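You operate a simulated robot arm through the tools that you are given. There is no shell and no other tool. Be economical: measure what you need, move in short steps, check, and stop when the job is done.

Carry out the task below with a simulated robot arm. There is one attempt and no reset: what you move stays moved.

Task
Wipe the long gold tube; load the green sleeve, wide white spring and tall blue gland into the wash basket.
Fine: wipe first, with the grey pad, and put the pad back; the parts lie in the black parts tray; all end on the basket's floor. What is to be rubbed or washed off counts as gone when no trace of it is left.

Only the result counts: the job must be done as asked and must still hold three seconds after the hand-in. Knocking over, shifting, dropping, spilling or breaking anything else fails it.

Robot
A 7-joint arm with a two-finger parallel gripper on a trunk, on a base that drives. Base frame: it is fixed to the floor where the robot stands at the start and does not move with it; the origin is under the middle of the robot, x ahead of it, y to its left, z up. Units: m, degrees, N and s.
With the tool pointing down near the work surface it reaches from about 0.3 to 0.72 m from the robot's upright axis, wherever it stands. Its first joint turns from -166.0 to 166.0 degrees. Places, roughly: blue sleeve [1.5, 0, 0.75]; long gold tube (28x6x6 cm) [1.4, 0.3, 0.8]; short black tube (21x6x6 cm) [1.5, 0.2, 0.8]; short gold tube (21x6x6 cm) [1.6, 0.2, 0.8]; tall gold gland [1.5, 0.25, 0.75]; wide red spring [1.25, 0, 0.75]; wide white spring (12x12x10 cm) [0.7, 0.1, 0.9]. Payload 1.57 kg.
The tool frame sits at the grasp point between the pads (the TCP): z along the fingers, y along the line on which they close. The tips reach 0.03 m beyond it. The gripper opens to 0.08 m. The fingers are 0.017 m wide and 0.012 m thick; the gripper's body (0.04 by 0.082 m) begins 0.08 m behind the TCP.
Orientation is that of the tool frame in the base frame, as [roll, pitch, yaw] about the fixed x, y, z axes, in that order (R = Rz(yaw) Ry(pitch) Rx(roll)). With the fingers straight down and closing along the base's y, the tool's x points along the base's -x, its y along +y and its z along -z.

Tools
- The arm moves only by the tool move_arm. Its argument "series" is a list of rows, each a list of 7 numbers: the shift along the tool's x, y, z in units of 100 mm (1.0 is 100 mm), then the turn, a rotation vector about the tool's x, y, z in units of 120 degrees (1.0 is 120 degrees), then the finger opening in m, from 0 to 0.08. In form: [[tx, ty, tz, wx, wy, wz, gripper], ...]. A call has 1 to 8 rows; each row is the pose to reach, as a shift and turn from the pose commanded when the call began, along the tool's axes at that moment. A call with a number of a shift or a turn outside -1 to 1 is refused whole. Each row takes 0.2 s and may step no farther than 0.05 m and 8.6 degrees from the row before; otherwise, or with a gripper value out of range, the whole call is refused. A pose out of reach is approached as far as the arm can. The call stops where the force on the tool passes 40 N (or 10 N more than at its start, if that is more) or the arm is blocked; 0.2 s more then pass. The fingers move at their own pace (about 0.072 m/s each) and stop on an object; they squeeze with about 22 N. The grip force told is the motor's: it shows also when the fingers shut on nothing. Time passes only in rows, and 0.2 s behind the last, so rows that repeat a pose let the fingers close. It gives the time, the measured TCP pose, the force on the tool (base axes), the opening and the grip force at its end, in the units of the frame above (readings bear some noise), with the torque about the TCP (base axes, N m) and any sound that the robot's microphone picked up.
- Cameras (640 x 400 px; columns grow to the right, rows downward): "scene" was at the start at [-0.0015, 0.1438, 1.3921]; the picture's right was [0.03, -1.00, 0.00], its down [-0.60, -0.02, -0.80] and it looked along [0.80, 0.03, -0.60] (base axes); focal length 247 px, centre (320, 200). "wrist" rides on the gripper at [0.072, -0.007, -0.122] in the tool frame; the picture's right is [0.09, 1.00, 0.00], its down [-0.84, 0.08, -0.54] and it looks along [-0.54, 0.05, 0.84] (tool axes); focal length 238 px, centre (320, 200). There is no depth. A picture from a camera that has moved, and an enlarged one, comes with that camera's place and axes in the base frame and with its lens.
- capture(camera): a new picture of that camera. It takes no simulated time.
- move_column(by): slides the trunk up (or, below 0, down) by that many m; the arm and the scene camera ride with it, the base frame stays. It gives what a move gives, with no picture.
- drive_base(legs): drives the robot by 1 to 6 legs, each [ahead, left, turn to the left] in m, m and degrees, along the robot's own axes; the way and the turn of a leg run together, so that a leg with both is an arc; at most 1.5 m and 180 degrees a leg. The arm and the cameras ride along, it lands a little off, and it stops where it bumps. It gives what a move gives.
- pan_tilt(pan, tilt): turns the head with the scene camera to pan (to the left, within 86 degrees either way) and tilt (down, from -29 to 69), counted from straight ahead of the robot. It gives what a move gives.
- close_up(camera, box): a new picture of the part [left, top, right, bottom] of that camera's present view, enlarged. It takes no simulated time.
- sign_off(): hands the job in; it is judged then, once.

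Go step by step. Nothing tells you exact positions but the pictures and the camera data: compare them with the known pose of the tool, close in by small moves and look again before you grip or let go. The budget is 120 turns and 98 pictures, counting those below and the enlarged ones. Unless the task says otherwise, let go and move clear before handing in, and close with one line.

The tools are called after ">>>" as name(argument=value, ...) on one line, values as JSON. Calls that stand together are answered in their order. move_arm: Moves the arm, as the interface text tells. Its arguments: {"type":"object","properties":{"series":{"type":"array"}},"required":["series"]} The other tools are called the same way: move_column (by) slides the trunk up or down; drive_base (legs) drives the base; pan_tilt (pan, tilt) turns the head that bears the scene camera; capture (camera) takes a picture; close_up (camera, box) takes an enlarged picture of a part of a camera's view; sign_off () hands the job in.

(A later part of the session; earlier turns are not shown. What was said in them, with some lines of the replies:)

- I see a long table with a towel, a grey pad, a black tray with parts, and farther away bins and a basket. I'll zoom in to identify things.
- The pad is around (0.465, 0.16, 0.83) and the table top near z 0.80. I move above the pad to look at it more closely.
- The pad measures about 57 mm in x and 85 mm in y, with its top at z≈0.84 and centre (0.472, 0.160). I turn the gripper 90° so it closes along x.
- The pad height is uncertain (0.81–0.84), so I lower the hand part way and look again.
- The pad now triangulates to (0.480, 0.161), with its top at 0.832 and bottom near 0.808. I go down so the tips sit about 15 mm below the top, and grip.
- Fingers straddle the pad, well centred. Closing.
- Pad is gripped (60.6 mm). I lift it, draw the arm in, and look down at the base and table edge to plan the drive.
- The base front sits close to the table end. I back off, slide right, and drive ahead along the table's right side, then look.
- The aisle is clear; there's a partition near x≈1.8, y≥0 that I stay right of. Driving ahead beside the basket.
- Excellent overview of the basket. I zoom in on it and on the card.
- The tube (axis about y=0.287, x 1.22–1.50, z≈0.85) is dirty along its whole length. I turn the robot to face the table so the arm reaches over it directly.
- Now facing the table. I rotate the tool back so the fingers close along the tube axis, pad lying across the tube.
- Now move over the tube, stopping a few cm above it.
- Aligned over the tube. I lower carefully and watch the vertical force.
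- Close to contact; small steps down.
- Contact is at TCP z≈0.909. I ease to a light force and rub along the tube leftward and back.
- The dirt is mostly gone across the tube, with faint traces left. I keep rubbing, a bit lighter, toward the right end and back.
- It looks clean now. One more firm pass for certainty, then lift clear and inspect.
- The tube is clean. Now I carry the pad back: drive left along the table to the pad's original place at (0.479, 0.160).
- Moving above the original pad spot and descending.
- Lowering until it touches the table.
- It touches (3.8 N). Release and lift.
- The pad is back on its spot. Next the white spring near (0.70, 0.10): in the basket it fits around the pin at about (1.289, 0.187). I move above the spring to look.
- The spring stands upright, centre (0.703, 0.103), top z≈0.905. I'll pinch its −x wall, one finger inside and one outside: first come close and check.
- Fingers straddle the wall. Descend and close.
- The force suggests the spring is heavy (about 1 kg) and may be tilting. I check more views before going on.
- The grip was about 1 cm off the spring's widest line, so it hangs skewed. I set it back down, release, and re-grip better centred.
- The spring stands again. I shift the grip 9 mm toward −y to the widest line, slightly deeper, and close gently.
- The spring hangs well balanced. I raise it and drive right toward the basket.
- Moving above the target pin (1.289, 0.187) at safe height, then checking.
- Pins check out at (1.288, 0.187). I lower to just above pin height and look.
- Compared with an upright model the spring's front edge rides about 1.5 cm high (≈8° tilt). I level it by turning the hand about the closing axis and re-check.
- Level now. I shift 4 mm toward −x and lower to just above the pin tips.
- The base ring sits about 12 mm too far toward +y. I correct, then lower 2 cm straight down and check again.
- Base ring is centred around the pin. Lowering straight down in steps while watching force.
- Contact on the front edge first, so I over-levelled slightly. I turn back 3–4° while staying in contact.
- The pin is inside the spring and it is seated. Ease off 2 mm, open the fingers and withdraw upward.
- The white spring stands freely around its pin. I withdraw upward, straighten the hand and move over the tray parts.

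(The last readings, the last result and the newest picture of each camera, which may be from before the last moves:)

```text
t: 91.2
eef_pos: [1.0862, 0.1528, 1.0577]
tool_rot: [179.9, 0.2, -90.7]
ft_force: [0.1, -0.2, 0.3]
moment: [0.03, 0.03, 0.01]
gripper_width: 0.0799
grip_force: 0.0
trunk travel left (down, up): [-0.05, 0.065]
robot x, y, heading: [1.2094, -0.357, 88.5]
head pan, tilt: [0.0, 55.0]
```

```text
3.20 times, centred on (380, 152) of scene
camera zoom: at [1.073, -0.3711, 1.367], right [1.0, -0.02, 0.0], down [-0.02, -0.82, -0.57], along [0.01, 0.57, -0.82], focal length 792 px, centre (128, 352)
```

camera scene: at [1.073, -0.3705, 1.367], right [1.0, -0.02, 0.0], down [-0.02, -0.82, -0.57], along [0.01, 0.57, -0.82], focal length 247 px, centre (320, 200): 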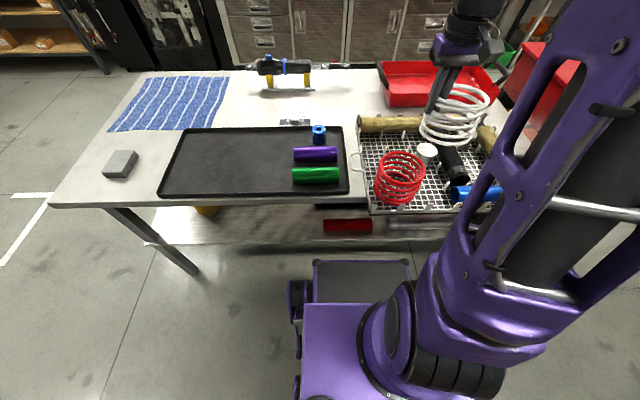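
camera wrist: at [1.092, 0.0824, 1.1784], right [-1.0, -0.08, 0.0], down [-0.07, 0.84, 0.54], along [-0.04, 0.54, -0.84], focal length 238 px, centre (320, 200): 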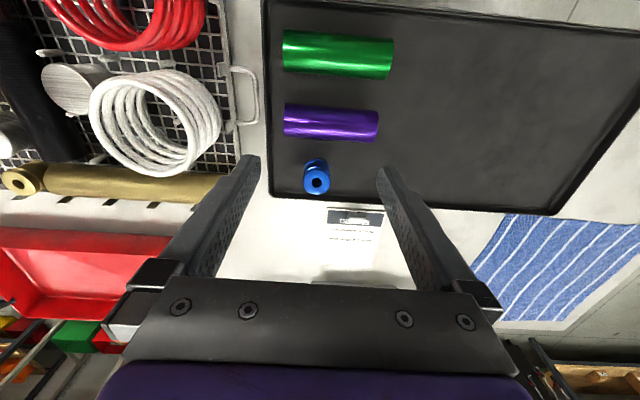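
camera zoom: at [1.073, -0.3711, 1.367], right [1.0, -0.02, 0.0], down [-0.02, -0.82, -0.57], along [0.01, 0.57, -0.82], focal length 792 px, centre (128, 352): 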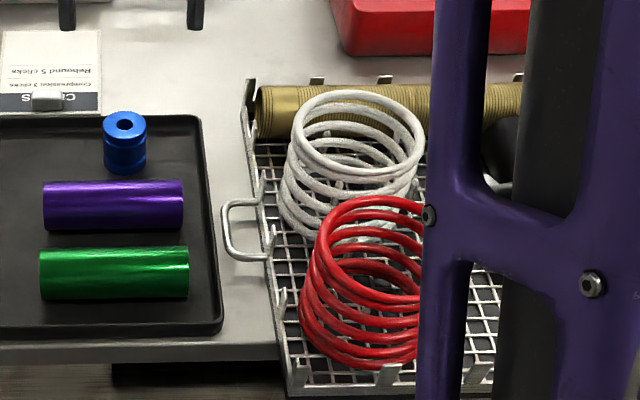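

White spring is placed well. The gland stands at about (1.080, 0.257), ~43 mm wide, top z≈0.857; I go over it for a closer look.

>>> move_arm(series=[[-0.4, 0.03, 0.3, 0, 0, 0, 0.08], [-0.8, 0.07, 0.7, 0, 0, 0, 0.08], [-1.0, 0.07, 1.0, 0, 0, 0, 0.08]])

>>> capture(camera="wrist")

>>> close_up(camera="scene", box=[280, 90, 380, 160])

```text
refused: row 2 steps farther than a row can; nothing moved
```

```text
26 pictures are left
camera wrist: at [1.092, 0.0824, 1.1784], right [-1.0, -0.08, 0.0], down [-0.07, 0.84, 0.54], along [-0.04, 0.54, -0.84], focal length 238 px, centre (320, 200)
```

wrist: 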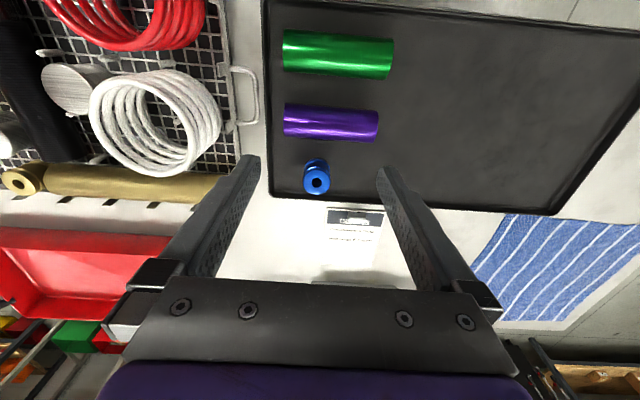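

```text
5.71 times, centred on (330, 125) of scene
camera zoom: at [1.073, -0.3711, 1.367], right [1.0, -0.02, 0.0], down [-0.02, -0.82, -0.57], along [0.01, 0.57, -0.82], focal length 1414 px, centre (263, 629)
```

zoom: 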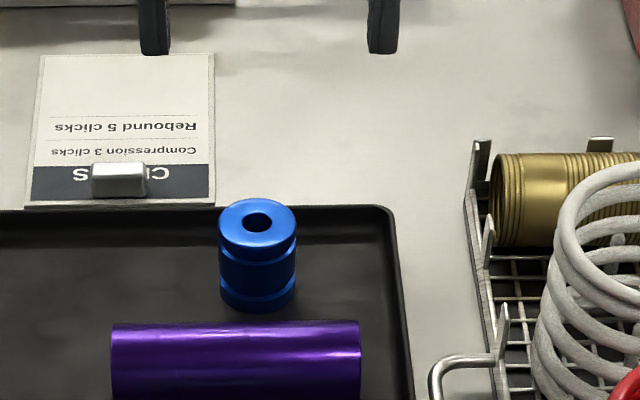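

>>> move_arm(series=[[-0.35, 0.03, 0.25, 0, 0, 0, 0.08], [-0.7, 0.07, 0.55, 0, 0, 0, 0.08], [-0.95, 0.07, 0.9, 0, 0, 0, 0.08], [-0.95, 0.07, 1.0, 0, 0, 0, 0.08]])

>>> capture(camera="wrist")

```text
t: 92.2
eef_pos: [1.0805, 0.2496, 0.9569]
tool_rot: [180.0, 0.0, -90.7]
ft_force: [-0.5, -0.6, 0.1]
moment: [-0.01, 0.01, 0.0]
gripper_width: 0.0799
grip_force: 0.0
trunk travel left (down, up): [-0.05, 0.065]
robot x, y, heading: [1.2155, -0.3556, 88.7]
head pan, tilt: [0.0, 55.0]
```

```text
24 pictures are left
camera wrist: at [1.086, 0.178, 1.0787], right [-1.0, -0.08, 0.0], down [-0.07, 0.84, 0.54], along [-0.04, 0.54, -0.84], focal length 238 px, centre (320, 200)
```

wrist: 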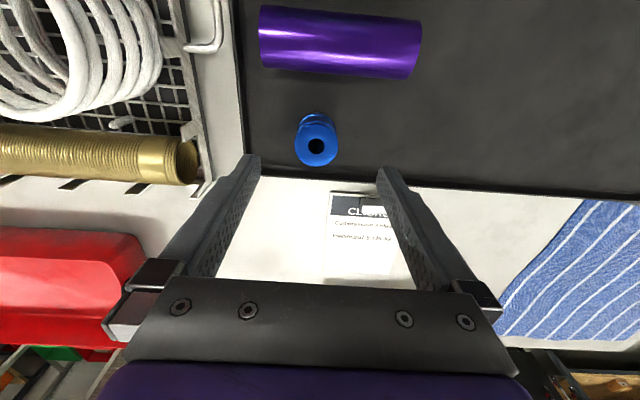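

>>> move_arm(series=[[-0.1, -0.02, 0.3, 0, 0, 0, 0.08], [-0.1, -0.02, 0.7, 0, 0, 0, 0.08], [-0.1, -0.02, 0.98, 0, 0, 0, 0.08], [-0.1, -0.02, 0.98, 0, 0, 0, 0.08]])

>>> capture(camera="wrist")

>>> close_up(camera="scene", box=[290, 100, 370, 160])

```text
t: 93.2
eef_pos: [1.0834, 0.2594, 0.8589]
tool_rot: [-180.0, 0.1, -90.6]
ft_force: [-1.4, -0.3, 0.6]
moment: [0.0, -0.02, 0.02]
gripper_width: 0.08
grip_force: 0.1
trunk travel left (down, up): [-0.05, 0.065]
robot x, y, heading: [1.2124, -0.3577, 88.6]
head pan, tilt: [0.0, 55.0]
```

```text
23 pictures are left
camera wrist: at [1.0883, 0.1879, 0.9809], right [-1.0, -0.08, 0.0], down [-0.07, 0.84, 0.54], along [-0.04, 0.54, -0.84], focal length 238 px, centre (320, 200)
```

wrist: 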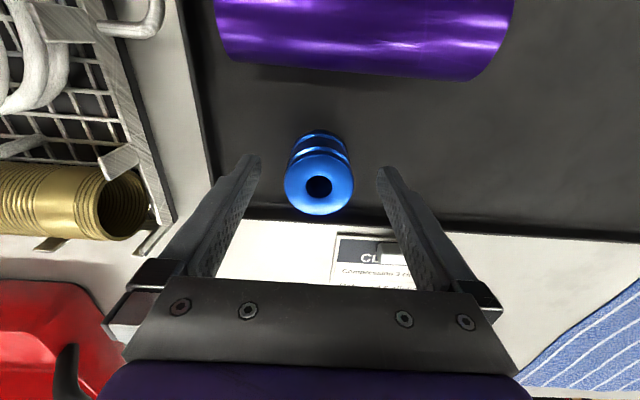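

```text
6.67 times, centred on (330, 130) of scene
camera zoom: at [1.0728, -0.371, 1.367], right [1.0, -0.02, 0.0], down [-0.02, -0.82, -0.57], along [0.01, 0.57, -0.82], focal length 1649 px, centre (253, 667)
```

zoom: 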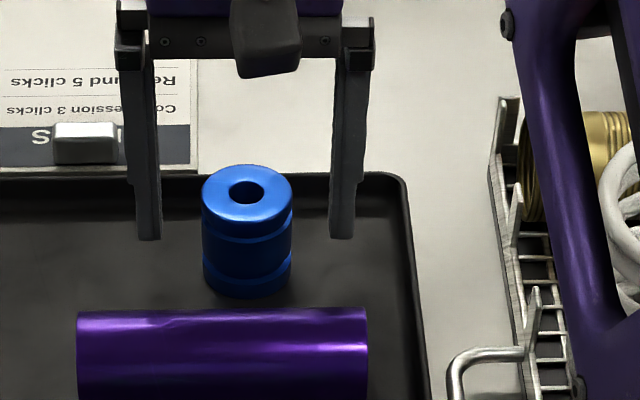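

>>> move_arm(series=[[0.04, 0, 0.09, 0, 0, 0, 0.08], [0.04, 0, 0.09, 0, 0, 0, 0.06], [0.04, 0, 0.09, 0, 0, 0, 0.04], [0.04, 0, 0.09, 0, 0, 0, 0.03], [0.04, 0, 0.09, 0, 0, 0, 0.03]])

>>> move_arm(series=[[0.04, 0, -0.3, 0, 0, 0, 0.03], [0.04, 0, -0.7, 0, 0, 0, 0.03], [0.04, 0, -0.98, 0, 0, 0, 0.03]])

>>> capture(camera="wrist")

```text
t: 94.4
eef_pos: [1.0826, 0.2558, 0.85]
tool_rot: [180.0, 0.2, -90.7]
ft_force: [2.0, -0.5, 0.1]
moment: [0.04, -0.07, -0.02]
gripper_width: 0.0429
grip_force: 22.1
trunk travel left (down, up): [-0.05, 0.065]
robot x, y, heading: [1.2144, -0.3559, 88.8]
head pan, tilt: [0.0, 55.0]
```

```text
t: 95.2
eef_pos: [1.0815, 0.2512, 0.949]
tool_rot: [-180.0, 0.1, -90.6]
ft_force: [-0.2, 0.0, -1.4]
moment: [0.02, 0.0, -0.02]
gripper_width: 0.0432
grip_force: 22.0
trunk travel left (down, up): [-0.05, 0.065]
robot x, y, heading: [1.2117, -0.3592, 88.6]
head pan, tilt: [0.0, 55.0]
```

```text
21 pictures are left
camera wrist: at [1.088, 0.1797, 1.0703], right [-1.0, -0.08, 0.0], down [-0.07, 0.84, 0.54], along [-0.04, 0.54, -0.84], focal length 238 px, centre (320, 200)
```

wrist: 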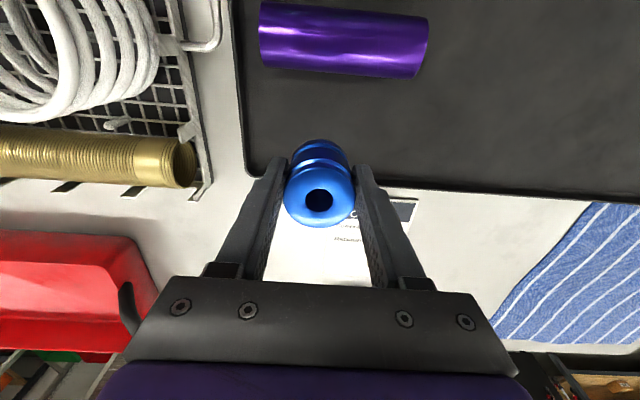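

Gland is held. I raise it and carry it over toward the free cell at (1.395, 0.217).

>>> move_arm(series=[[0.1, -0.3, -0.3, 0, 0, 0, 0.03], [0.2, -0.6, -0.6, 0, 0, 0, 0.03], [0.3, -0.98, -0.6, 0, 0, 0, 0.03]])

>>> move_arm(series=[[0, -0.48, 0, 0, 0, 0, 0.03], [0, -0.96, 0, 0, 0, 0, 0.03]])

>>> move_arm(series=[[0, -0.48, 0, 0, 0, 0, 0.03], [0, -0.96, 0, 0, 0, 0, 0.03]])

>>> move_arm(series=[[0, -0.12, 0, 0, 0, 0.005, 0.03], [0, -0.2, 0, 0, 0, 0.006, 0.03]])

>>> capture(camera="wrist")

```text
t: 96.0
eef_pos: [1.1806, 0.2201, 1.0088]
tool_rot: [179.9, 0.1, -90.5]
ft_force: [-0.6, 0.6, -1.4]
moment: [-0.03, 0.0, -0.02]
gripper_width: 0.0431
grip_force: 21.9
trunk travel left (down, up): [-0.05, 0.065]
robot x, y, heading: [1.2095, -0.3547, 88.5]
head pan, tilt: [0.0, 55.0]
```

```text
t: 96.6
eef_pos: [1.2771, 0.2176, 1.0079]
tool_rot: [179.9, 0.1, -90.6]
ft_force: [-1.4, -0.2, -2.5]
moment: [-0.01, -0.03, -0.02]
gripper_width: 0.0431
grip_force: 21.9
trunk travel left (down, up): [-0.05, 0.065]
robot x, y, heading: [1.2122, -0.356, 88.6]
head pan, tilt: [0.0, 55.0]
```

```text
t: 97.2
eef_pos: [1.3723, 0.2171, 1.0084]
tool_rot: [180.0, 0.0, -90.7]
ft_force: [-0.7, 0.4, -1.7]
moment: [0.01, -0.01, -0.01]
gripper_width: 0.0431
grip_force: 22.1
trunk travel left (down, up): [-0.05, 0.065]
robot x, y, heading: [1.2129, -0.357, 88.7]
head pan, tilt: [0.0, 55.0]
```

```text
t: 97.8
eef_pos: [1.3912, 0.2169, 1.0081]
tool_rot: [180.0, 0.2, -91.5]
ft_force: [0.0, -0.3, -1.3]
moment: [0.0, 0.04, -0.01]
gripper_width: 0.0431
grip_force: 22.5
trunk travel left (down, up): [-0.05, 0.065]
robot x, y, heading: [1.2133, -0.3553, 88.3]
head pan, tilt: [0.0, 55.0]
```

```text
20 pictures are left
camera wrist: at [1.3974, 0.145, 1.1295], right [-1.0, -0.07, 0.0], down [-0.06, 0.84, 0.54], along [-0.04, 0.54, -0.84], focal length 238 px, centre (320, 200)
```

wrist: 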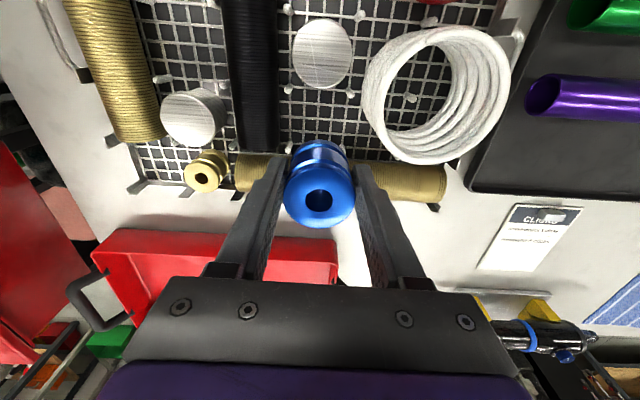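

Aligning to x=1.394 and lowering into the cell.

>>> move_arm(series=[[0, -0.025, 0.4, 0, 0, 0, 0.03], [0, -0.025, 0.8, 0, 0, 0, 0.03], [0, -0.025, 1.0, 0, 0, 0, 0.03], [0, -0.025, 1.0, 0, 0, 0, 0.03]])

>>> capture(camera="wrist")

```text
t: 98.8
eef_pos: [1.3943, 0.2167, 0.9084]
tool_rot: [179.9, 0.1, -91.3]
ft_force: [0.1, -0.7, -2.2]
moment: [0.0, 0.04, -0.01]
gripper_width: 0.043
grip_force: 22.1
trunk travel left (down, up): [-0.05, 0.065]
robot x, y, heading: [1.2109, -0.3543, 88.8]
head pan, tilt: [0.0, 55.0]
```

```text
19 pictures are left
camera wrist: at [1.3991, 0.1451, 1.0294], right [-1.0, -0.07, 0.0], down [-0.06, 0.84, 0.54], along [-0.04, 0.54, -0.84], focal length 238 px, centre (320, 200)
```

wrist: 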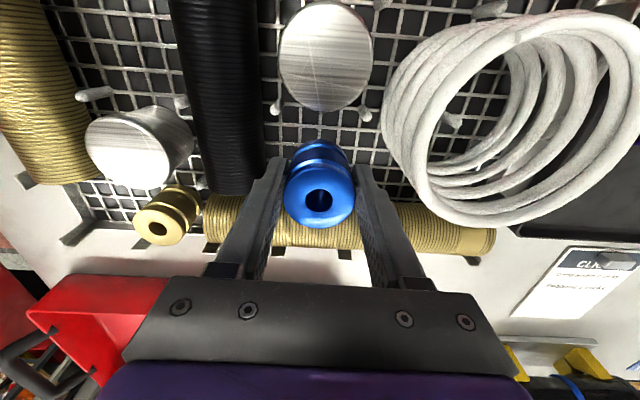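

Clearances look good on both sides. Lowering to the floor.

>>> move_arm(series=[[0, 0, 0.3, 0, 0, 0, 0.03], [0, 0, 0.5, 0, 0, 0, 0.03], [0, 0, 0.55, 0, 0, 0, 0.03]])

>>> move_arm(series=[[0, 0, 0.025, 0, 0, 0, 0.03], [0, 0, 0.03, 0, 0, 0, 0.03]])

```text
t: 99.6
eef_pos: [1.3932, 0.2167, 0.8558]
tool_rot: [-179.9, 0.4, -91.4]
ft_force: [-2.1, -3.3, 17.0]
moment: [-0.18, 0.29, 0.06]
gripper_width: 0.0429
grip_force: 22.1
trunk travel left (down, up): [-0.05, 0.065]
robot x, y, heading: [1.2153, -0.3566, 88.5]
head pan, tilt: [0.0, 55.0]
```

```text
t: 100.2
eef_pos: [1.3947, 0.2201, 0.8564]
tool_rot: [-179.9, 0.8, -91.4]
ft_force: [0.2, -1.8, 15.8]
moment: [-0.28, 0.23, 0.02]
gripper_width: 0.0431
grip_force: 21.2
trunk travel left (down, up): [-0.05, 0.065]
robot x, y, heading: [1.2111, -0.3601, 88.8]
head pan, tilt: [0.0, 55.0]
stopped in row 2: the force on the tool passed its limit at 41 N (the readings are from after the stop); the commanded pose is now the measured one
```

Contact came ~6 mm early with an off-centre load. I back up slightly and look.

>>> move_arm(series=[[0, 0, -0.05, 0, 0, 0, 0.03], [0, 0, -0.1, 0, -0.006, 0, 0.03]])

>>> capture(camera="wrist")

>>> close_up(camera="scene", box=[390, 110, 470, 170])

```text
t: 100.8
eef_pos: [1.3957, 0.2198, 0.8632]
tool_rot: [-179.9, 1.2, -91.4]
ft_force: [0.1, 0.3, -1.2]
moment: [-0.01, 0.01, -0.03]
gripper_width: 0.0428
grip_force: 21.5
trunk travel left (down, up): [-0.05, 0.065]
robot x, y, heading: [1.2124, -0.357, 88.5]
head pan, tilt: [0.0, 55.0]
```

```text
18 pictures are left
camera wrist: at [1.3998, 0.1453, 0.983], right [-1.0, -0.07, 0.0], down [-0.06, 0.83, 0.56], along [-0.04, 0.56, -0.83], focal length 238 px, centre (320, 200)
```

wrist: 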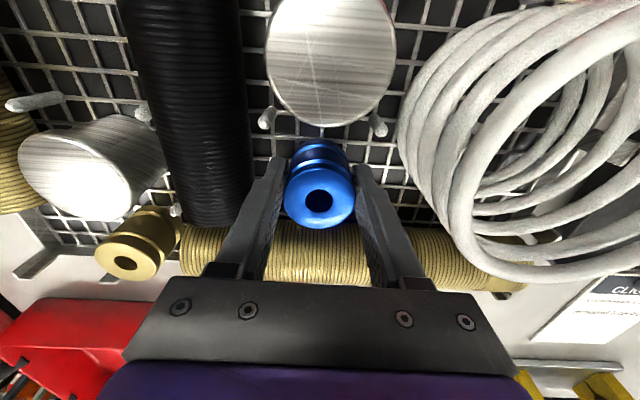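

```text
6.67 times, centred on (430, 140) of scene
camera zoom: at [1.0728, -0.371, 1.3668], right [1.0, -0.02, 0.0], down [-0.02, -0.82, -0.57], along [0.01, 0.57, -0.82], focal length 1649 px, centre (-413, 600)
```

zoom: 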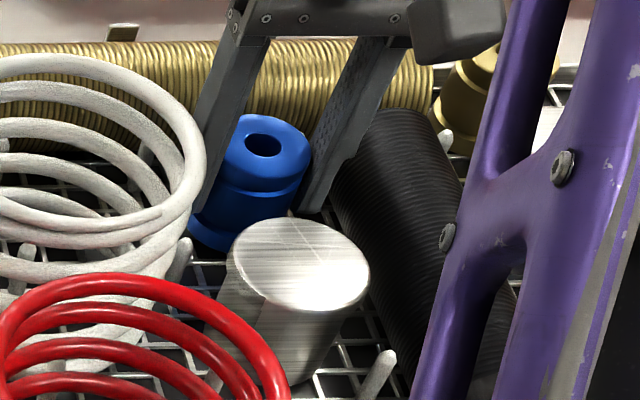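

I judge the mesh floor is just ~6 mm higher than assumed. I level the hand, lower to light contact and check the load.

>>> move_arm(series=[[0.02, 0.01, 0.03, 0, 0.01, 0, 0.03], [0.02, 0.01, 0.06, 0, 0.01, 0, 0.03], [0.02, 0.01, 0.06, 0, 0.01, 0, 0.03]])

>>> move_arm(series=[[0, 0, 0.01, 0, 0, 0, 0.03], [0, 0, 0.01, 0, 0, 0, 0.03]])

```text
t: 101.6
eef_pos: [1.3937, 0.2171, 0.8588]
tool_rot: [-179.9, 0.0, -91.4]
ft_force: [0.1, -0.2, -1.3]
moment: [-0.02, 0.01, -0.02]
gripper_width: 0.043
grip_force: 21.8
trunk travel left (down, up): [-0.05, 0.065]
robot x, y, heading: [1.2119, -0.3597, 88.8]
head pan, tilt: [0.0, 55.0]
```

```text
t: 102.2
eef_pos: [1.3943, 0.2183, 0.8571]
tool_rot: [-179.8, 0.0, -91.4]
ft_force: [0.2, -0.1, 1.1]
moment: [0.07, -0.09, -0.01]
gripper_width: 0.043
grip_force: 22.0
trunk travel left (down, up): [-0.05, 0.065]
robot x, y, heading: [1.2135, -0.3592, 88.5]
head pan, tilt: [0.0, 55.0]
```

Light, nearly even contact: that's the floor. Open slightly and withdraw.

>>> move_arm(series=[[0, 0, 0, 0, 0, 0, 0.047], [0, 0, 0, 0, 0, 0, 0.051], [0, 0, 0, 0, 0, 0, 0.051]])

>>> move_arm(series=[[0, 0, -0.3, 0, 0, 0, 0.051], [0, 0, -0.7, 0, 0, 0, 0.051], [0, 0, -1.0, 0, 0, 0, 0.06]])

>>> capture(camera="wrist")

```text
t: 103.0
eef_pos: [1.3934, 0.2172, 0.8578]
tool_rot: [-179.9, 0.0, -91.4]
ft_force: [-0.6, -0.1, -0.7]
moment: [0.01, 0.01, 0.04]
gripper_width: 0.0511
grip_force: 0.0
trunk travel left (down, up): [-0.05, 0.065]
robot x, y, heading: [1.2104, -0.3587, 88.8]
head pan, tilt: [0.0, 55.0]
```

```text
t: 103.8
eef_pos: [1.3921, 0.2178, 0.9568]
tool_rot: [-179.9, 0.0, -91.4]
ft_force: [-0.3, -0.3, 0.0]
moment: [-0.01, -0.02, 0.02]
gripper_width: 0.0601
grip_force: 0.0
trunk travel left (down, up): [-0.05, 0.065]
robot x, y, heading: [1.2097, -0.3581, 88.5]
head pan, tilt: [0.0, 55.0]
```

```text
16 pictures are left
camera wrist: at [1.3984, 0.1467, 1.0785], right [-1.0, -0.07, 0.0], down [-0.06, 0.84, 0.54], along [-0.04, 0.54, -0.84], focal length 238 px, centre (320, 200)
```

wrist: 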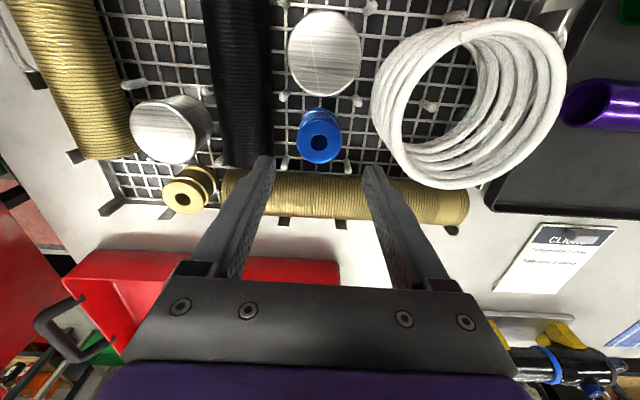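

Gland stands in its cell. Now I look over the intended slot for the green sleeve, around (1.395, 0.05).

>>> move_arm(series=[[0, 0, -0.4, 0, 0, 0, 0.08], [0.3, 0, -0.7, 0, 0, 0, 0.08], [0.7, 0, -0.9, 0, 0, 0, 0.08], [1.0, 0, -0.9, 0, 0, 0, 0.08]])

>>> move_arm(series=[[0.35, 0, 0, 0, 0, 0, 0.08], [0.7, 0, 0, 0, 0, 0, 0.08]])

>>> capture(camera="wrist")

```text
t: 104.8
eef_pos: [1.3918, 0.1167, 1.047]
tool_rot: [-179.8, 0.0, -91.5]
ft_force: [0.4, -0.1, -0.5]
moment: [-0.03, -0.01, 0.0]
gripper_width: 0.0798
grip_force: 0.0
trunk travel left (down, up): [-0.05, 0.065]
robot x, y, heading: [1.2162, -0.36, 88.8]
head pan, tilt: [0.0, 55.0]
```

```text
t: 105.4
eef_pos: [1.3903, 0.0463, 1.0475]
tool_rot: [-180.0, 0.0, -91.4]
ft_force: [-0.1, -0.2, -0.3]
moment: [-0.03, 0.03, 0.0]
gripper_width: 0.0799
grip_force: 0.1
trunk travel left (down, up): [-0.05, 0.065]
robot x, y, heading: [1.2122, -0.355, 88.9]
head pan, tilt: [0.0, 55.0]
```

```text
15 pictures are left
camera wrist: at [1.3947, -0.0242, 1.1679], right [-1.0, -0.07, 0.0], down [-0.06, 0.84, 0.54], along [-0.04, 0.54, -0.84], focal length 238 px, centre (320, 200)
```

wrist: 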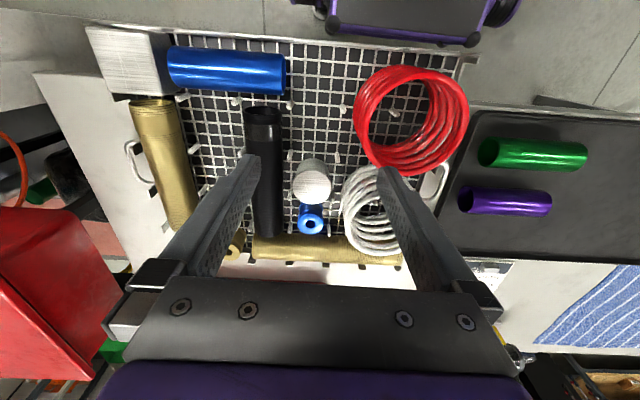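

>>> close_up(camera="wrist", box=[230, 20, 400, 200])

```text
2.22 times, centred on (315, 110) of wrist
camera zoom: at [1.3947, -0.0242, 1.1679], right [-1.0, -0.07, 0.0], down [-0.06, 0.84, 0.54], along [-0.04, 0.54, -0.84], focal length 530 px, centre (331, 400)
```

zoom: 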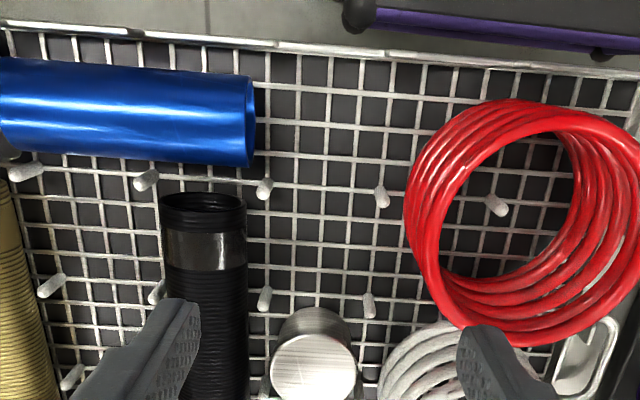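

The slot fits the ~129 mm sleeve: centre (1.391, 0.052) along y, gripped at y≈0.068 between the pin rows. Now I go to the green sleeve and turn the hand to close across it.

>>> move_arm(series=[[0, 0.48, 0, 0, 0, 0, 0.08], [0, 0.96, 0, 0, 0, 0, 0.08]])

>>> move_arm(series=[[0, 0.48, 0, 0, 0, 0, 0.08], [0, 0.96, 0, 0, 0, 0, 0.08]])

>>> move_arm(series=[[-0.15, 0.45, 0, 0, 0, 0, 0.08], [-0.3, 0.9, 0, 0, 0, 0, 0.08], [-0.42, 0.98, 0, 0, 0, 0, 0.08]])

>>> move_arm(series=[[0, 0.15, 0, 0, 0, -0.07, 0.08], [0, 0.35, 0, 0, 0, -0.14, 0.08], [0, 0.46, 0, 0, 0, -0.21, 0.08], [0, 0.46, 0, 0, 0, -0.28, 0.08], [0, 0.46, 0, 0, 0, -0.35, 0.08], [0, 0.46, 0, 0, 0, -0.42, 0.08], [0, 0.46, 0, 0, 0, -0.49, 0.08], [0, 0.46, 0, 0, 0, -0.56, 0.08]])

>>> move_arm(series=[[0, 0, 0, 0, 0, -0.07, 0.08], [0, 0, 0, 0, 0, -0.14, 0.08], [0, 0, 0, 0, 0, -0.202, 0.08]])

>>> capture(camera="wrist")

```text
t: 106.0
eef_pos: [1.2933, 0.0487, 1.0471]
tool_rot: [-179.9, 0.0, -91.4]
ft_force: [0.5, -0.3, 0.3]
moment: [0.0, 0.02, 0.03]
gripper_width: 0.08
grip_force: 0.1
trunk travel left (down, up): [-0.05, 0.065]
robot x, y, heading: [1.206, -0.3566, 88.6]
head pan, tilt: [0.0, 55.0]
```

```text
t: 106.6
eef_pos: [1.196, 0.0504, 1.0468]
tool_rot: [-179.9, 0.0, -91.4]
ft_force: [0.8, 0.3, -0.1]
moment: [0.01, 0.0, -0.01]
gripper_width: 0.08
grip_force: 0.0
trunk travel left (down, up): [-0.05, 0.065]
robot x, y, heading: [1.2102, -0.3574, 88.5]
head pan, tilt: [0.0, 55.0]
```

```text
t: 107.4
eef_pos: [1.1, 0.097, 1.046]
tool_rot: [-179.9, 0.0, -91.3]
ft_force: [-0.8, -0.1, 0.1]
moment: [-0.02, -0.01, -0.04]
gripper_width: 0.08
grip_force: 0.0
trunk travel left (down, up): [-0.05, 0.065]
robot x, y, heading: [1.2129, -0.3578, 88.5]
head pan, tilt: [0.0, 55.0]
```

```text
t: 109.2
eef_pos: [1.0547, 0.0977, 1.0461]
tool_rot: [-179.9, -0.1, -24.0]
ft_force: [-0.4, 1.1, 0.2]
moment: [-0.01, -0.03, 0.03]
gripper_width: 0.0801
grip_force: 0.0
trunk travel left (down, up): [-0.05, 0.065]
robot x, y, heading: [1.21, -0.3567, 88.4]
head pan, tilt: [0.0, 55.0]
```

```text
t: 110.0
eef_pos: [1.054, 0.0978, 1.0452]
tool_rot: [-180.0, -0.2, 0.1]
ft_force: [0.9, 0.3, 0.2]
moment: [-0.01, 0.04, 0.02]
gripper_width: 0.08
grip_force: 0.2
trunk travel left (down, up): [-0.05, 0.065]
robot x, y, heading: [1.209, -0.3583, 88.7]
head pan, tilt: [0.0, 55.0]
```

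```text
13 pictures are left
camera wrist: at [1.1266, 0.1049, 1.1677], right [0.1, -1.0, 0.0], down [-0.84, -0.08, 0.54], along [-0.54, -0.05, -0.84], focal length 238 px, centre (320, 200)
```

wrist: 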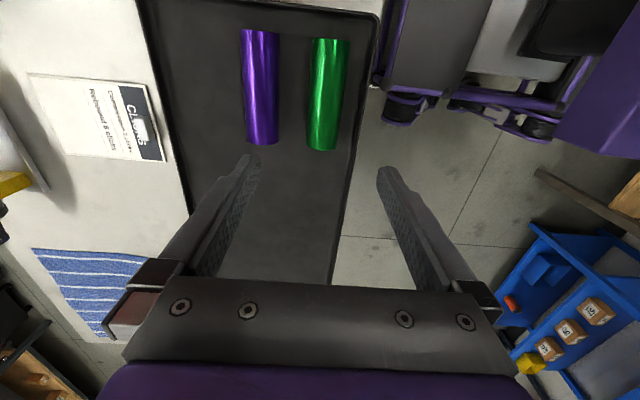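

The green sleeve's axis lies at y≈0.092. Descending to it, with a check on the way.

>>> move_arm(series=[[0, 0.06, 0.4, 0, 0, 0, 0.08], [0, 0.06, 0.8, 0, 0, 0, 0.08], [0, 0.06, 1.0, 0, 0, 0, 0.08]])

>>> move_arm(series=[[0, 0, 0.3, 0, 0, 0, 0.08], [0, 0, 0.5, 0, 0, 0, 0.08], [0, 0, 0.5, 0, 0, 0, 0.08]])

>>> capture(camera="wrist")

>>> close_up(camera="scene", box=[270, 120, 370, 200])

```text
t: 110.8
eef_pos: [1.0553, 0.0919, 0.9456]
tool_rot: [-180.0, -0.1, 0.1]
ft_force: [0.1, 0.1, 0.5]
moment: [-0.02, -0.04, 0.01]
gripper_width: 0.0801
grip_force: 0.1
trunk travel left (down, up): [-0.05, 0.065]
robot x, y, heading: [1.2097, -0.3577, 88.5]
head pan, tilt: [0.0, 55.0]
```

```text
t: 111.6
eef_pos: [1.0542, 0.0909, 0.8959]
tool_rot: [-179.9, -0.2, 0.0]
ft_force: [-0.4, -0.3, -1.0]
moment: [-0.01, 0.04, 0.03]
gripper_width: 0.0801
grip_force: 0.2
trunk travel left (down, up): [-0.05, 0.065]
robot x, y, heading: [1.2091, -0.3597, 88.8]
head pan, tilt: [0.0, 55.0]
```

```text
12 pictures are left
camera wrist: at [1.1264, 0.099, 1.0173], right [0.09, -1.0, 0.0], down [-0.84, -0.08, 0.54], along [-0.54, -0.05, -0.84], focal length 238 px, centre (320, 200)
```

wrist: 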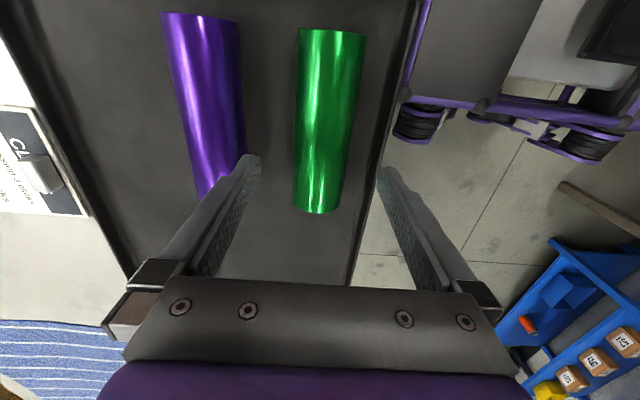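

```text
5.00 times, centred on (320, 160) of scene
camera zoom: at [1.0728, -0.3711, 1.367], right [1.0, -0.02, 0.0], down [-0.02, -0.82, -0.57], along [0.01, 0.57, -0.82], focal length 1237 px, centre (320, 400)
```

zoom: 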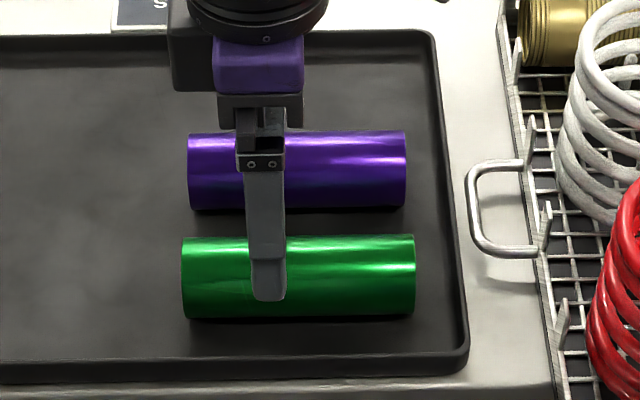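

>>> move_arm(series=[[0, 0, 0, 0, 0, 0, 0.064], [0, 0, 0, 0, 0, 0, 0.064], [0, 0, 0.25, 0, 0, 0, 0.064], [0, 0, 0.47, 0, 0, 0, 0.064], [0, 0, 0.47, 0, 0, 0, 0.05], [0, 0, 0.47, 0, 0, 0, 0.035], [0, 0, 0.47, 0, 0, 0, 0.03], [0, 0, 0.47, 0, 0, 0, 0.03]])

>>> move_arm(series=[[0, 0, -0.2, 0, 0, 0, 0.03], [0, 0, -0.6, 0, 0, 0, 0.03], [0, 0, -1.0, 0, 0, 0, 0.03]])

>>> close_up(camera="scene", box=[260, 90, 380, 200])

```text
t: 113.4
eef_pos: [1.0544, 0.0913, 0.8498]
tool_rot: [179.9, -0.2, 0.2]
ft_force: [0.1, -1.6, 1.1]
moment: [-0.09, 0.05, -0.01]
gripper_width: 0.0438
grip_force: 22.5
trunk travel left (down, up): [-0.05, 0.065]
robot x, y, heading: [1.2137, -0.3578, 88.6]
head pan, tilt: [0.0, 55.0]
```

```text
t: 114.2
eef_pos: [1.0554, 0.0919, 0.9483]
tool_rot: [179.8, -0.1, 0.1]
ft_force: [0.0, -1.4, -1.2]
moment: [-0.02, 0.03, -0.03]
gripper_width: 0.044
grip_force: 21.8
trunk travel left (down, up): [-0.05, 0.065]
robot x, y, heading: [1.2097, -0.3571, 88.6]
head pan, tilt: [0.0, 55.0]
```

```text
3.64 times, centred on (320, 145) of scene
camera zoom: at [1.0727, -0.3709, 1.3669], right [1.0, -0.02, 0.0], down [-0.02, -0.82, -0.57], along [0.01, 0.57, -0.82], focal length 900 px, centre (320, 400)
```

zoom: 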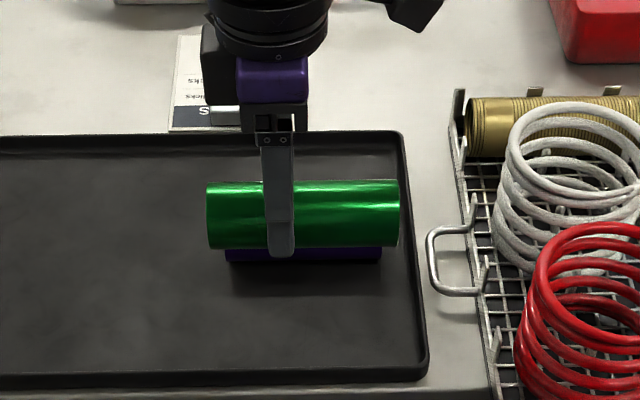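

Sleeve held level. Raise, carry to the basket and turn it to lie along y.

>>> move_arm(series=[[0.2, 0, -0.4, 0, 0, 0, 0.03], [0.5, 0, -0.75, 0, 0, 0, 0.03], [0.95, 0, -0.85, 0, 0, 0, 0.03]])

>>> move_arm(series=[[0.48, 0, 0, 0, 0, 0, 0.03], [0.96, 0, 0, 0, 0, 0, 0.03]])

>>> move_arm(series=[[0.15, 0.03, 0, 0, 0, 0.07, 0.03], [0.3, 0.06, 0, 0, 0, 0.14, 0.03], [0.45, 0.1, 0, 0, 0, 0.21, 0.03], [0.6, 0.13, 0, 0, 0, 0.28, 0.03], [0.75, 0.16, 0, 0, 0, 0.35, 0.03], [0.88, 0.2, 0, 0, 0, 0.42, 0.03], [0.95, 0.24, 0, 0, 0, 0.49, 0.03], [0.98, 0.24, 0, 0, 0, 0.56, 0.03]])

>>> move_arm(series=[[0, 0, 0, 0, 0, 0.07, 0.03], [0, 0, 0, 0, 0, 0.14, 0.03], [0, 0, 0, 0, 0, 0.19, 0.03]])

```text
t: 115.0
eef_pos: [1.1514, 0.091, 1.0352]
tool_rot: [179.9, -0.1, 0.1]
ft_force: [0.0, -0.8, -1.7]
moment: [0.0, 0.0, -0.02]
gripper_width: 0.044
grip_force: 21.7
trunk travel left (down, up): [-0.05, 0.065]
robot x, y, heading: [1.2117, -0.3548, 88.5]
head pan, tilt: [0.0, 55.0]
```

```text
t: 115.6
eef_pos: [1.247, 0.0909, 1.0346]
tool_rot: [180.0, -0.1, 0.1]
ft_force: [-0.3, -0.3, -2.2]
moment: [0.02, 0.0, -0.04]
gripper_width: 0.0441
grip_force: 21.7
trunk travel left (down, up): [-0.05, 0.065]
robot x, y, heading: [1.2089, -0.3594, 88.4]
head pan, tilt: [0.0, 55.0]
```

```text
t: 117.4
eef_pos: [1.3438, 0.068, 1.0347]
tool_rot: [-179.9, 0.0, -67.4]
ft_force: [-0.1, 0.0, -1.5]
moment: [0.04, 0.02, -0.01]
gripper_width: 0.0439
grip_force: 22.1
trunk travel left (down, up): [-0.05, 0.065]
robot x, y, heading: [1.2145, -0.357, 88.5]
head pan, tilt: [0.0, 55.0]
```

```text
t: 118.2
eef_pos: [1.3446, 0.0678, 1.035]
tool_rot: [-179.9, -0.1, -90.1]
ft_force: [0.5, -0.2, -1.7]
moment: [0.02, 0.0, 0.02]
gripper_width: 0.0443
grip_force: 21.6
trunk travel left (down, up): [-0.05, 0.065]
robot x, y, heading: [1.2128, -0.3564, 88.8]
head pan, tilt: [0.0, 55.0]
```

>>> move_arm(series=[[0, -0.23, 0, 0, 0, 0, 0.03], [0, -0.465, 0, 0, 0, 0, 0.03], [0, -0.465, 0.4, 0, 0, 0, 0.03], [0, -0.465, 0.8, 0, 0, 0, 0.03], [0, -0.465, 0.8, 0, 0, 0, 0.03]])

>>> capture(camera="wrist")

```text
t: 119.4
eef_pos: [1.3889, 0.0679, 0.9544]
tool_rot: [-179.9, 0.0, -90.0]
ft_force: [1.0, -0.9, -2.5]
moment: [0.02, 0.0, 0.0]
gripper_width: 0.0438
grip_force: 22.4
trunk travel left (down, up): [-0.05, 0.065]
robot x, y, heading: [1.2122, -0.3557, 88.7]
head pan, tilt: [0.0, 55.0]
```

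```text
9 pictures are left
camera wrist: at [1.3958, -0.0031, 1.076], right [-1.0, -0.09, 0.0], down [-0.08, 0.84, 0.54], along [-0.05, 0.54, -0.84], focal length 238 px, centre (320, 200)
```

wrist: 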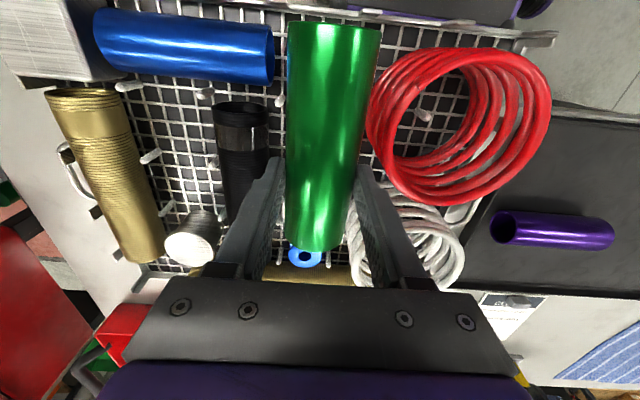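

Sleeve is aligned with the slot. Lowering further with one check before the floor.

>>> move_arm(series=[[0, -0.02, 0.3, 0, 0, 0, 0.03], [0, -0.02, 0.6, 0, 0, 0, 0.03], [0, -0.02, 0.6, 0, 0, 0, 0.03]])

>>> capture(camera="wrist")

```text
t: 120.2
eef_pos: [1.3909, 0.0684, 0.8955]
tool_rot: [-179.9, -0.1, -89.9]
ft_force: [0.1, 0.1, -1.4]
moment: [0.05, -0.02, 0.01]
gripper_width: 0.044
grip_force: 22.3
trunk travel left (down, up): [-0.05, 0.065]
robot x, y, heading: [1.2092, -0.3589, 88.8]
head pan, tilt: [0.0, 55.0]
```

```text
8 pictures are left
camera wrist: at [1.3979, -0.003, 1.0154], right [-1.0, -0.09, 0.0], down [-0.08, 0.84, 0.54], along [-0.05, 0.54, -0.84], focal length 238 px, centre (320, 200)
```

wrist: 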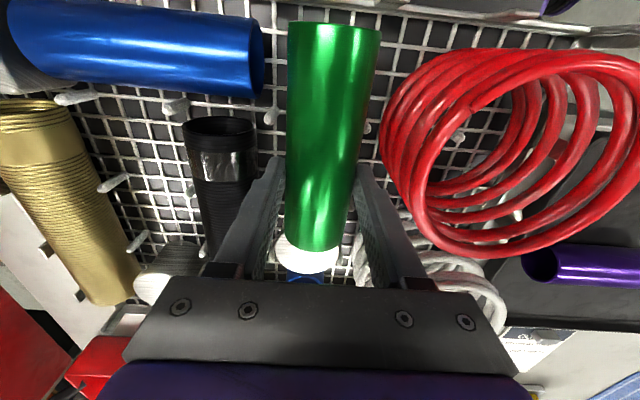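

No contact so far. I nudge 2 mm toward −y and lower to the floor carefully.

>>> move_arm(series=[[0.02, 0, 0.1, 0, 0, 0, 0.03], [0.02, 0, 0.2, 0, 0, 0, 0.03], [0.02, 0, 0.3, 0, 0, 0, 0.03], [0.02, 0, 0.34, 0, 0, 0, 0.03]])

>>> move_arm(series=[[0, 0, 0.03, 0, 0, 0, 0.03], [0, 0, 0.03, 0, 0, 0, 0.03]])

```text
t: 121.2
eef_pos: [1.3924, 0.0656, 0.8603]
tool_rot: [-179.9, -0.1, -90.0]
ft_force: [0.4, 0.4, -1.5]
moment: [-0.02, -0.01, 0.02]
gripper_width: 0.0439
grip_force: 21.9
trunk travel left (down, up): [-0.05, 0.065]
robot x, y, heading: [1.2087, -0.3538, 88.6]
head pan, tilt: [0.0, 55.0]
```

```text
t: 121.8
eef_pos: [1.3931, 0.0655, 0.8574]
tool_rot: [-179.9, 0.0, -89.9]
ft_force: [-0.2, 0.5, -2.7]
moment: [0.03, 0.01, -0.05]
gripper_width: 0.0441
grip_force: 22.4
trunk travel left (down, up): [-0.05, 0.065]
robot x, y, heading: [1.2082, -0.3551, 88.8]
head pan, tilt: [0.0, 55.0]
```

>>> move_arm(series=[[0, 0, 0.02, 0, 0, 0, 0.03], [0, 0, 0.02, 0, 0, 0, 0.03]])

>>> move_arm(series=[[0, 0, 0.015, 0, 0, 0, 0.03], [0, 0, 0.015, 0, 0, 0, 0.03]])

```text
t: 122.4
eef_pos: [1.3922, 0.0654, 0.8559]
tool_rot: [-180.0, 0.0, -89.9]
ft_force: [-0.5, -1.1, -2.5]
moment: [0.01, -0.02, -0.02]
gripper_width: 0.0439
grip_force: 21.3
trunk travel left (down, up): [-0.05, 0.065]
robot x, y, heading: [1.2143, -0.3564, 88.6]
head pan, tilt: [0.0, 55.0]
```

```text
t: 123.0
eef_pos: [1.3923, 0.0654, 0.8559]
tool_rot: [-179.9, 0.1, -89.9]
ft_force: [-0.3, -0.2, 11.4]
moment: [-0.56, 0.05, -0.01]
gripper_width: 0.0441
grip_force: 22.0
trunk travel left (down, up): [-0.05, 0.065]
robot x, y, heading: [1.2113, -0.3612, 88.5]
head pan, tilt: [0.0, 55.0]
```

>>> close_up(camera="wrist", box=[200, 0, 440, 290])

```text
1.38 times, centred on (320, 145) of wrist
camera zoom: at [1.3989, -0.0054, 0.9764], right [-1.0, -0.09, 0.0], down [-0.08, 0.84, 0.54], along [-0.05, 0.54, -0.84], focal length 329 px, centre (320, 276)
```

zoom: 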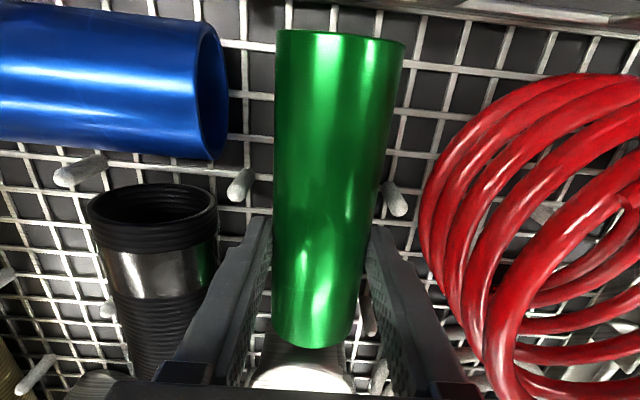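

The sleeve lies on the mesh, clear of rim and cylinder. Ease off, open slightly, withdraw.

>>> move_arm(series=[[0, 0, -0.015, 0, 0, 0, 0.03], [0, 0, -0.015, 0, 0, 0, 0.047], [0, 0, -0.015, 0, 0, 0, 0.052], [0, 0, -0.015, 0, 0, 0, 0.052]])

>>> move_arm(series=[[0, 0, -0.2, 0, 0, 0, 0.052], [0, 0, -0.6, 0, 0, 0, 0.052], [0, 0, -1.0, 0, 0, 0, 0.06]])

>>> move_arm(series=[[0.2, 0, -0.45, 0, 0, 0, 0.06], [0.4, 0, -0.9, 0, 0, 0, 0.06]])

>>> capture(camera="wrist")

```text
t: 124.0
eef_pos: [1.3928, 0.0655, 0.8562]
tool_rot: [-179.9, 0.0, -89.9]
ft_force: [0.6, 0.5, 0.9]
moment: [-0.01, -0.01, 0.02]
gripper_width: 0.0522
grip_force: 0.1
trunk travel left (down, up): [-0.05, 0.065]
robot x, y, heading: [1.2114, -0.354, 88.4]
head pan, tilt: [0.0, 55.0]
```

```text
t: 124.8
eef_pos: [1.3914, 0.0656, 0.9557]
tool_rot: [-179.9, -0.1, -89.9]
ft_force: [-0.9, 0.7, 0.2]
moment: [-0.01, -0.02, -0.01]
gripper_width: 0.0601
grip_force: 0.0
trunk travel left (down, up): [-0.05, 0.065]
robot x, y, heading: [1.2115, -0.3548, 88.9]
head pan, tilt: [0.0, 55.0]
```

```text
t: 125.4
eef_pos: [1.3925, 0.0251, 1.0459]
tool_rot: [-180.0, 0.0, -90.1]
ft_force: [-0.9, 0.6, 0.0]
moment: [-0.02, 0.04, 0.01]
gripper_width: 0.0602
grip_force: 0.1
trunk travel left (down, up): [-0.05, 0.065]
robot x, y, heading: [1.2105, -0.3575, 88.8]
head pan, tilt: [0.0, 55.0]
```

```text
6 pictures are left
camera wrist: at [1.3986, -0.0456, 1.1674], right [-1.0, -0.09, 0.0], down [-0.08, 0.84, 0.54], along [-0.05, 0.54, -0.84], focal length 238 px, centre (320, 200)
```

wrist: 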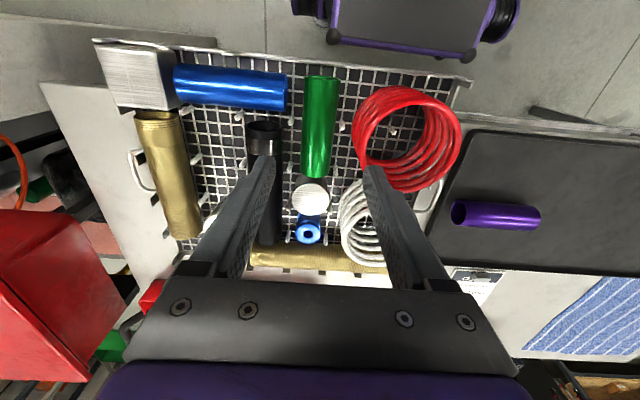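

All three parts are in the basket. A last check of the tube, basket and pad.

>>> close_up(camera="wrist", box=[230, 180, 410, 290])

>>> close_up(camera="scene", box=[340, 90, 480, 215])

>>> capture(camera="scene")

```text
3.56 times, centred on (320, 235) of wrist
camera zoom: at [1.3986, -0.0456, 1.1674], right [-1.0, -0.09, 0.0], down [-0.08, 0.84, 0.54], along [-0.05, 0.54, -0.84], focal length 848 px, centre (320, 76)
```

zoom: 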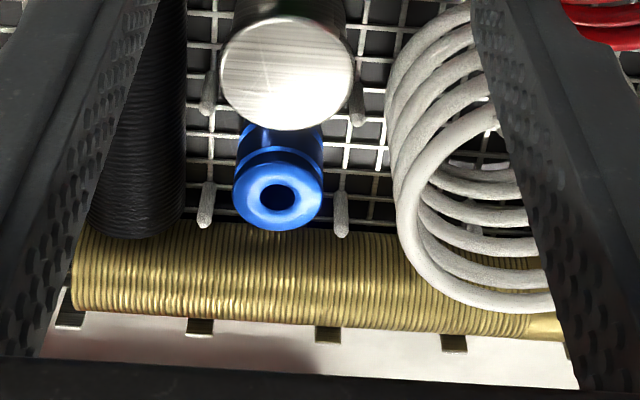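

```text
3.20 times, centred on (410, 152) of scene
camera zoom: at [1.0728, -0.3709, 1.367], right [1.0, -0.02, 0.0], down [-0.02, -0.82, -0.57], along [0.01, 0.57, -0.82], focal length 792 px, centre (32, 352)
```

zoom: 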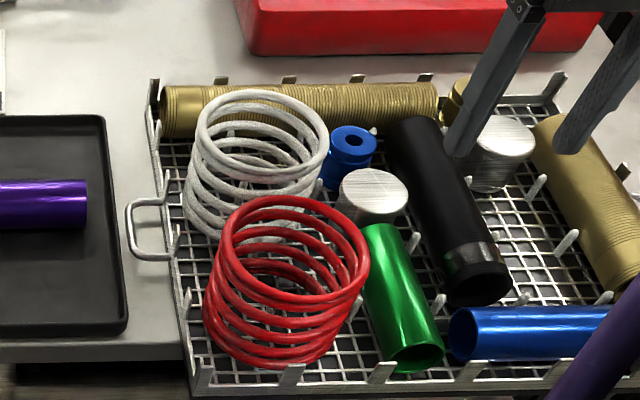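

```text
3 pictures are left
camera scene: at [1.0728, -0.3709, 1.367], right [1.0, -0.02, 0.0], down [-0.02, -0.82, -0.57], along [0.01, 0.57, -0.82], focal length 247 px, centre (320, 200)
```

scene: 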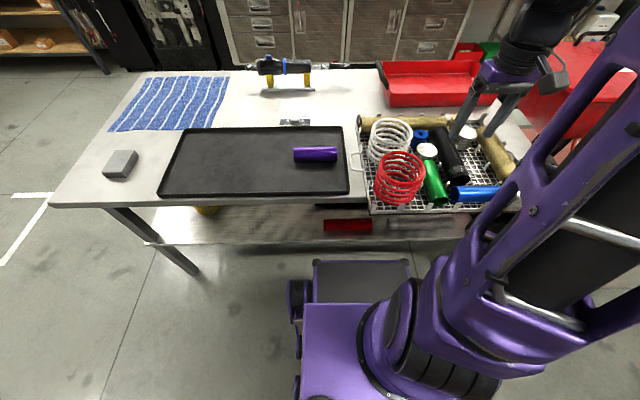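

The tube looks clean and the pad is back in place. The spring, gland and sleeve are all on the basket floor, and the hand is clear, so I'm handing in.

>>> sign_off()

```text
The job is handed in.
```

The job is handed in. I wiped the long gold tube until no dirt showed in any view I had, though I couldn't see its underside. The grey pad is back in its place, and the green sleeve, wide white spring and tall blue gland are on the wash basket's floor.
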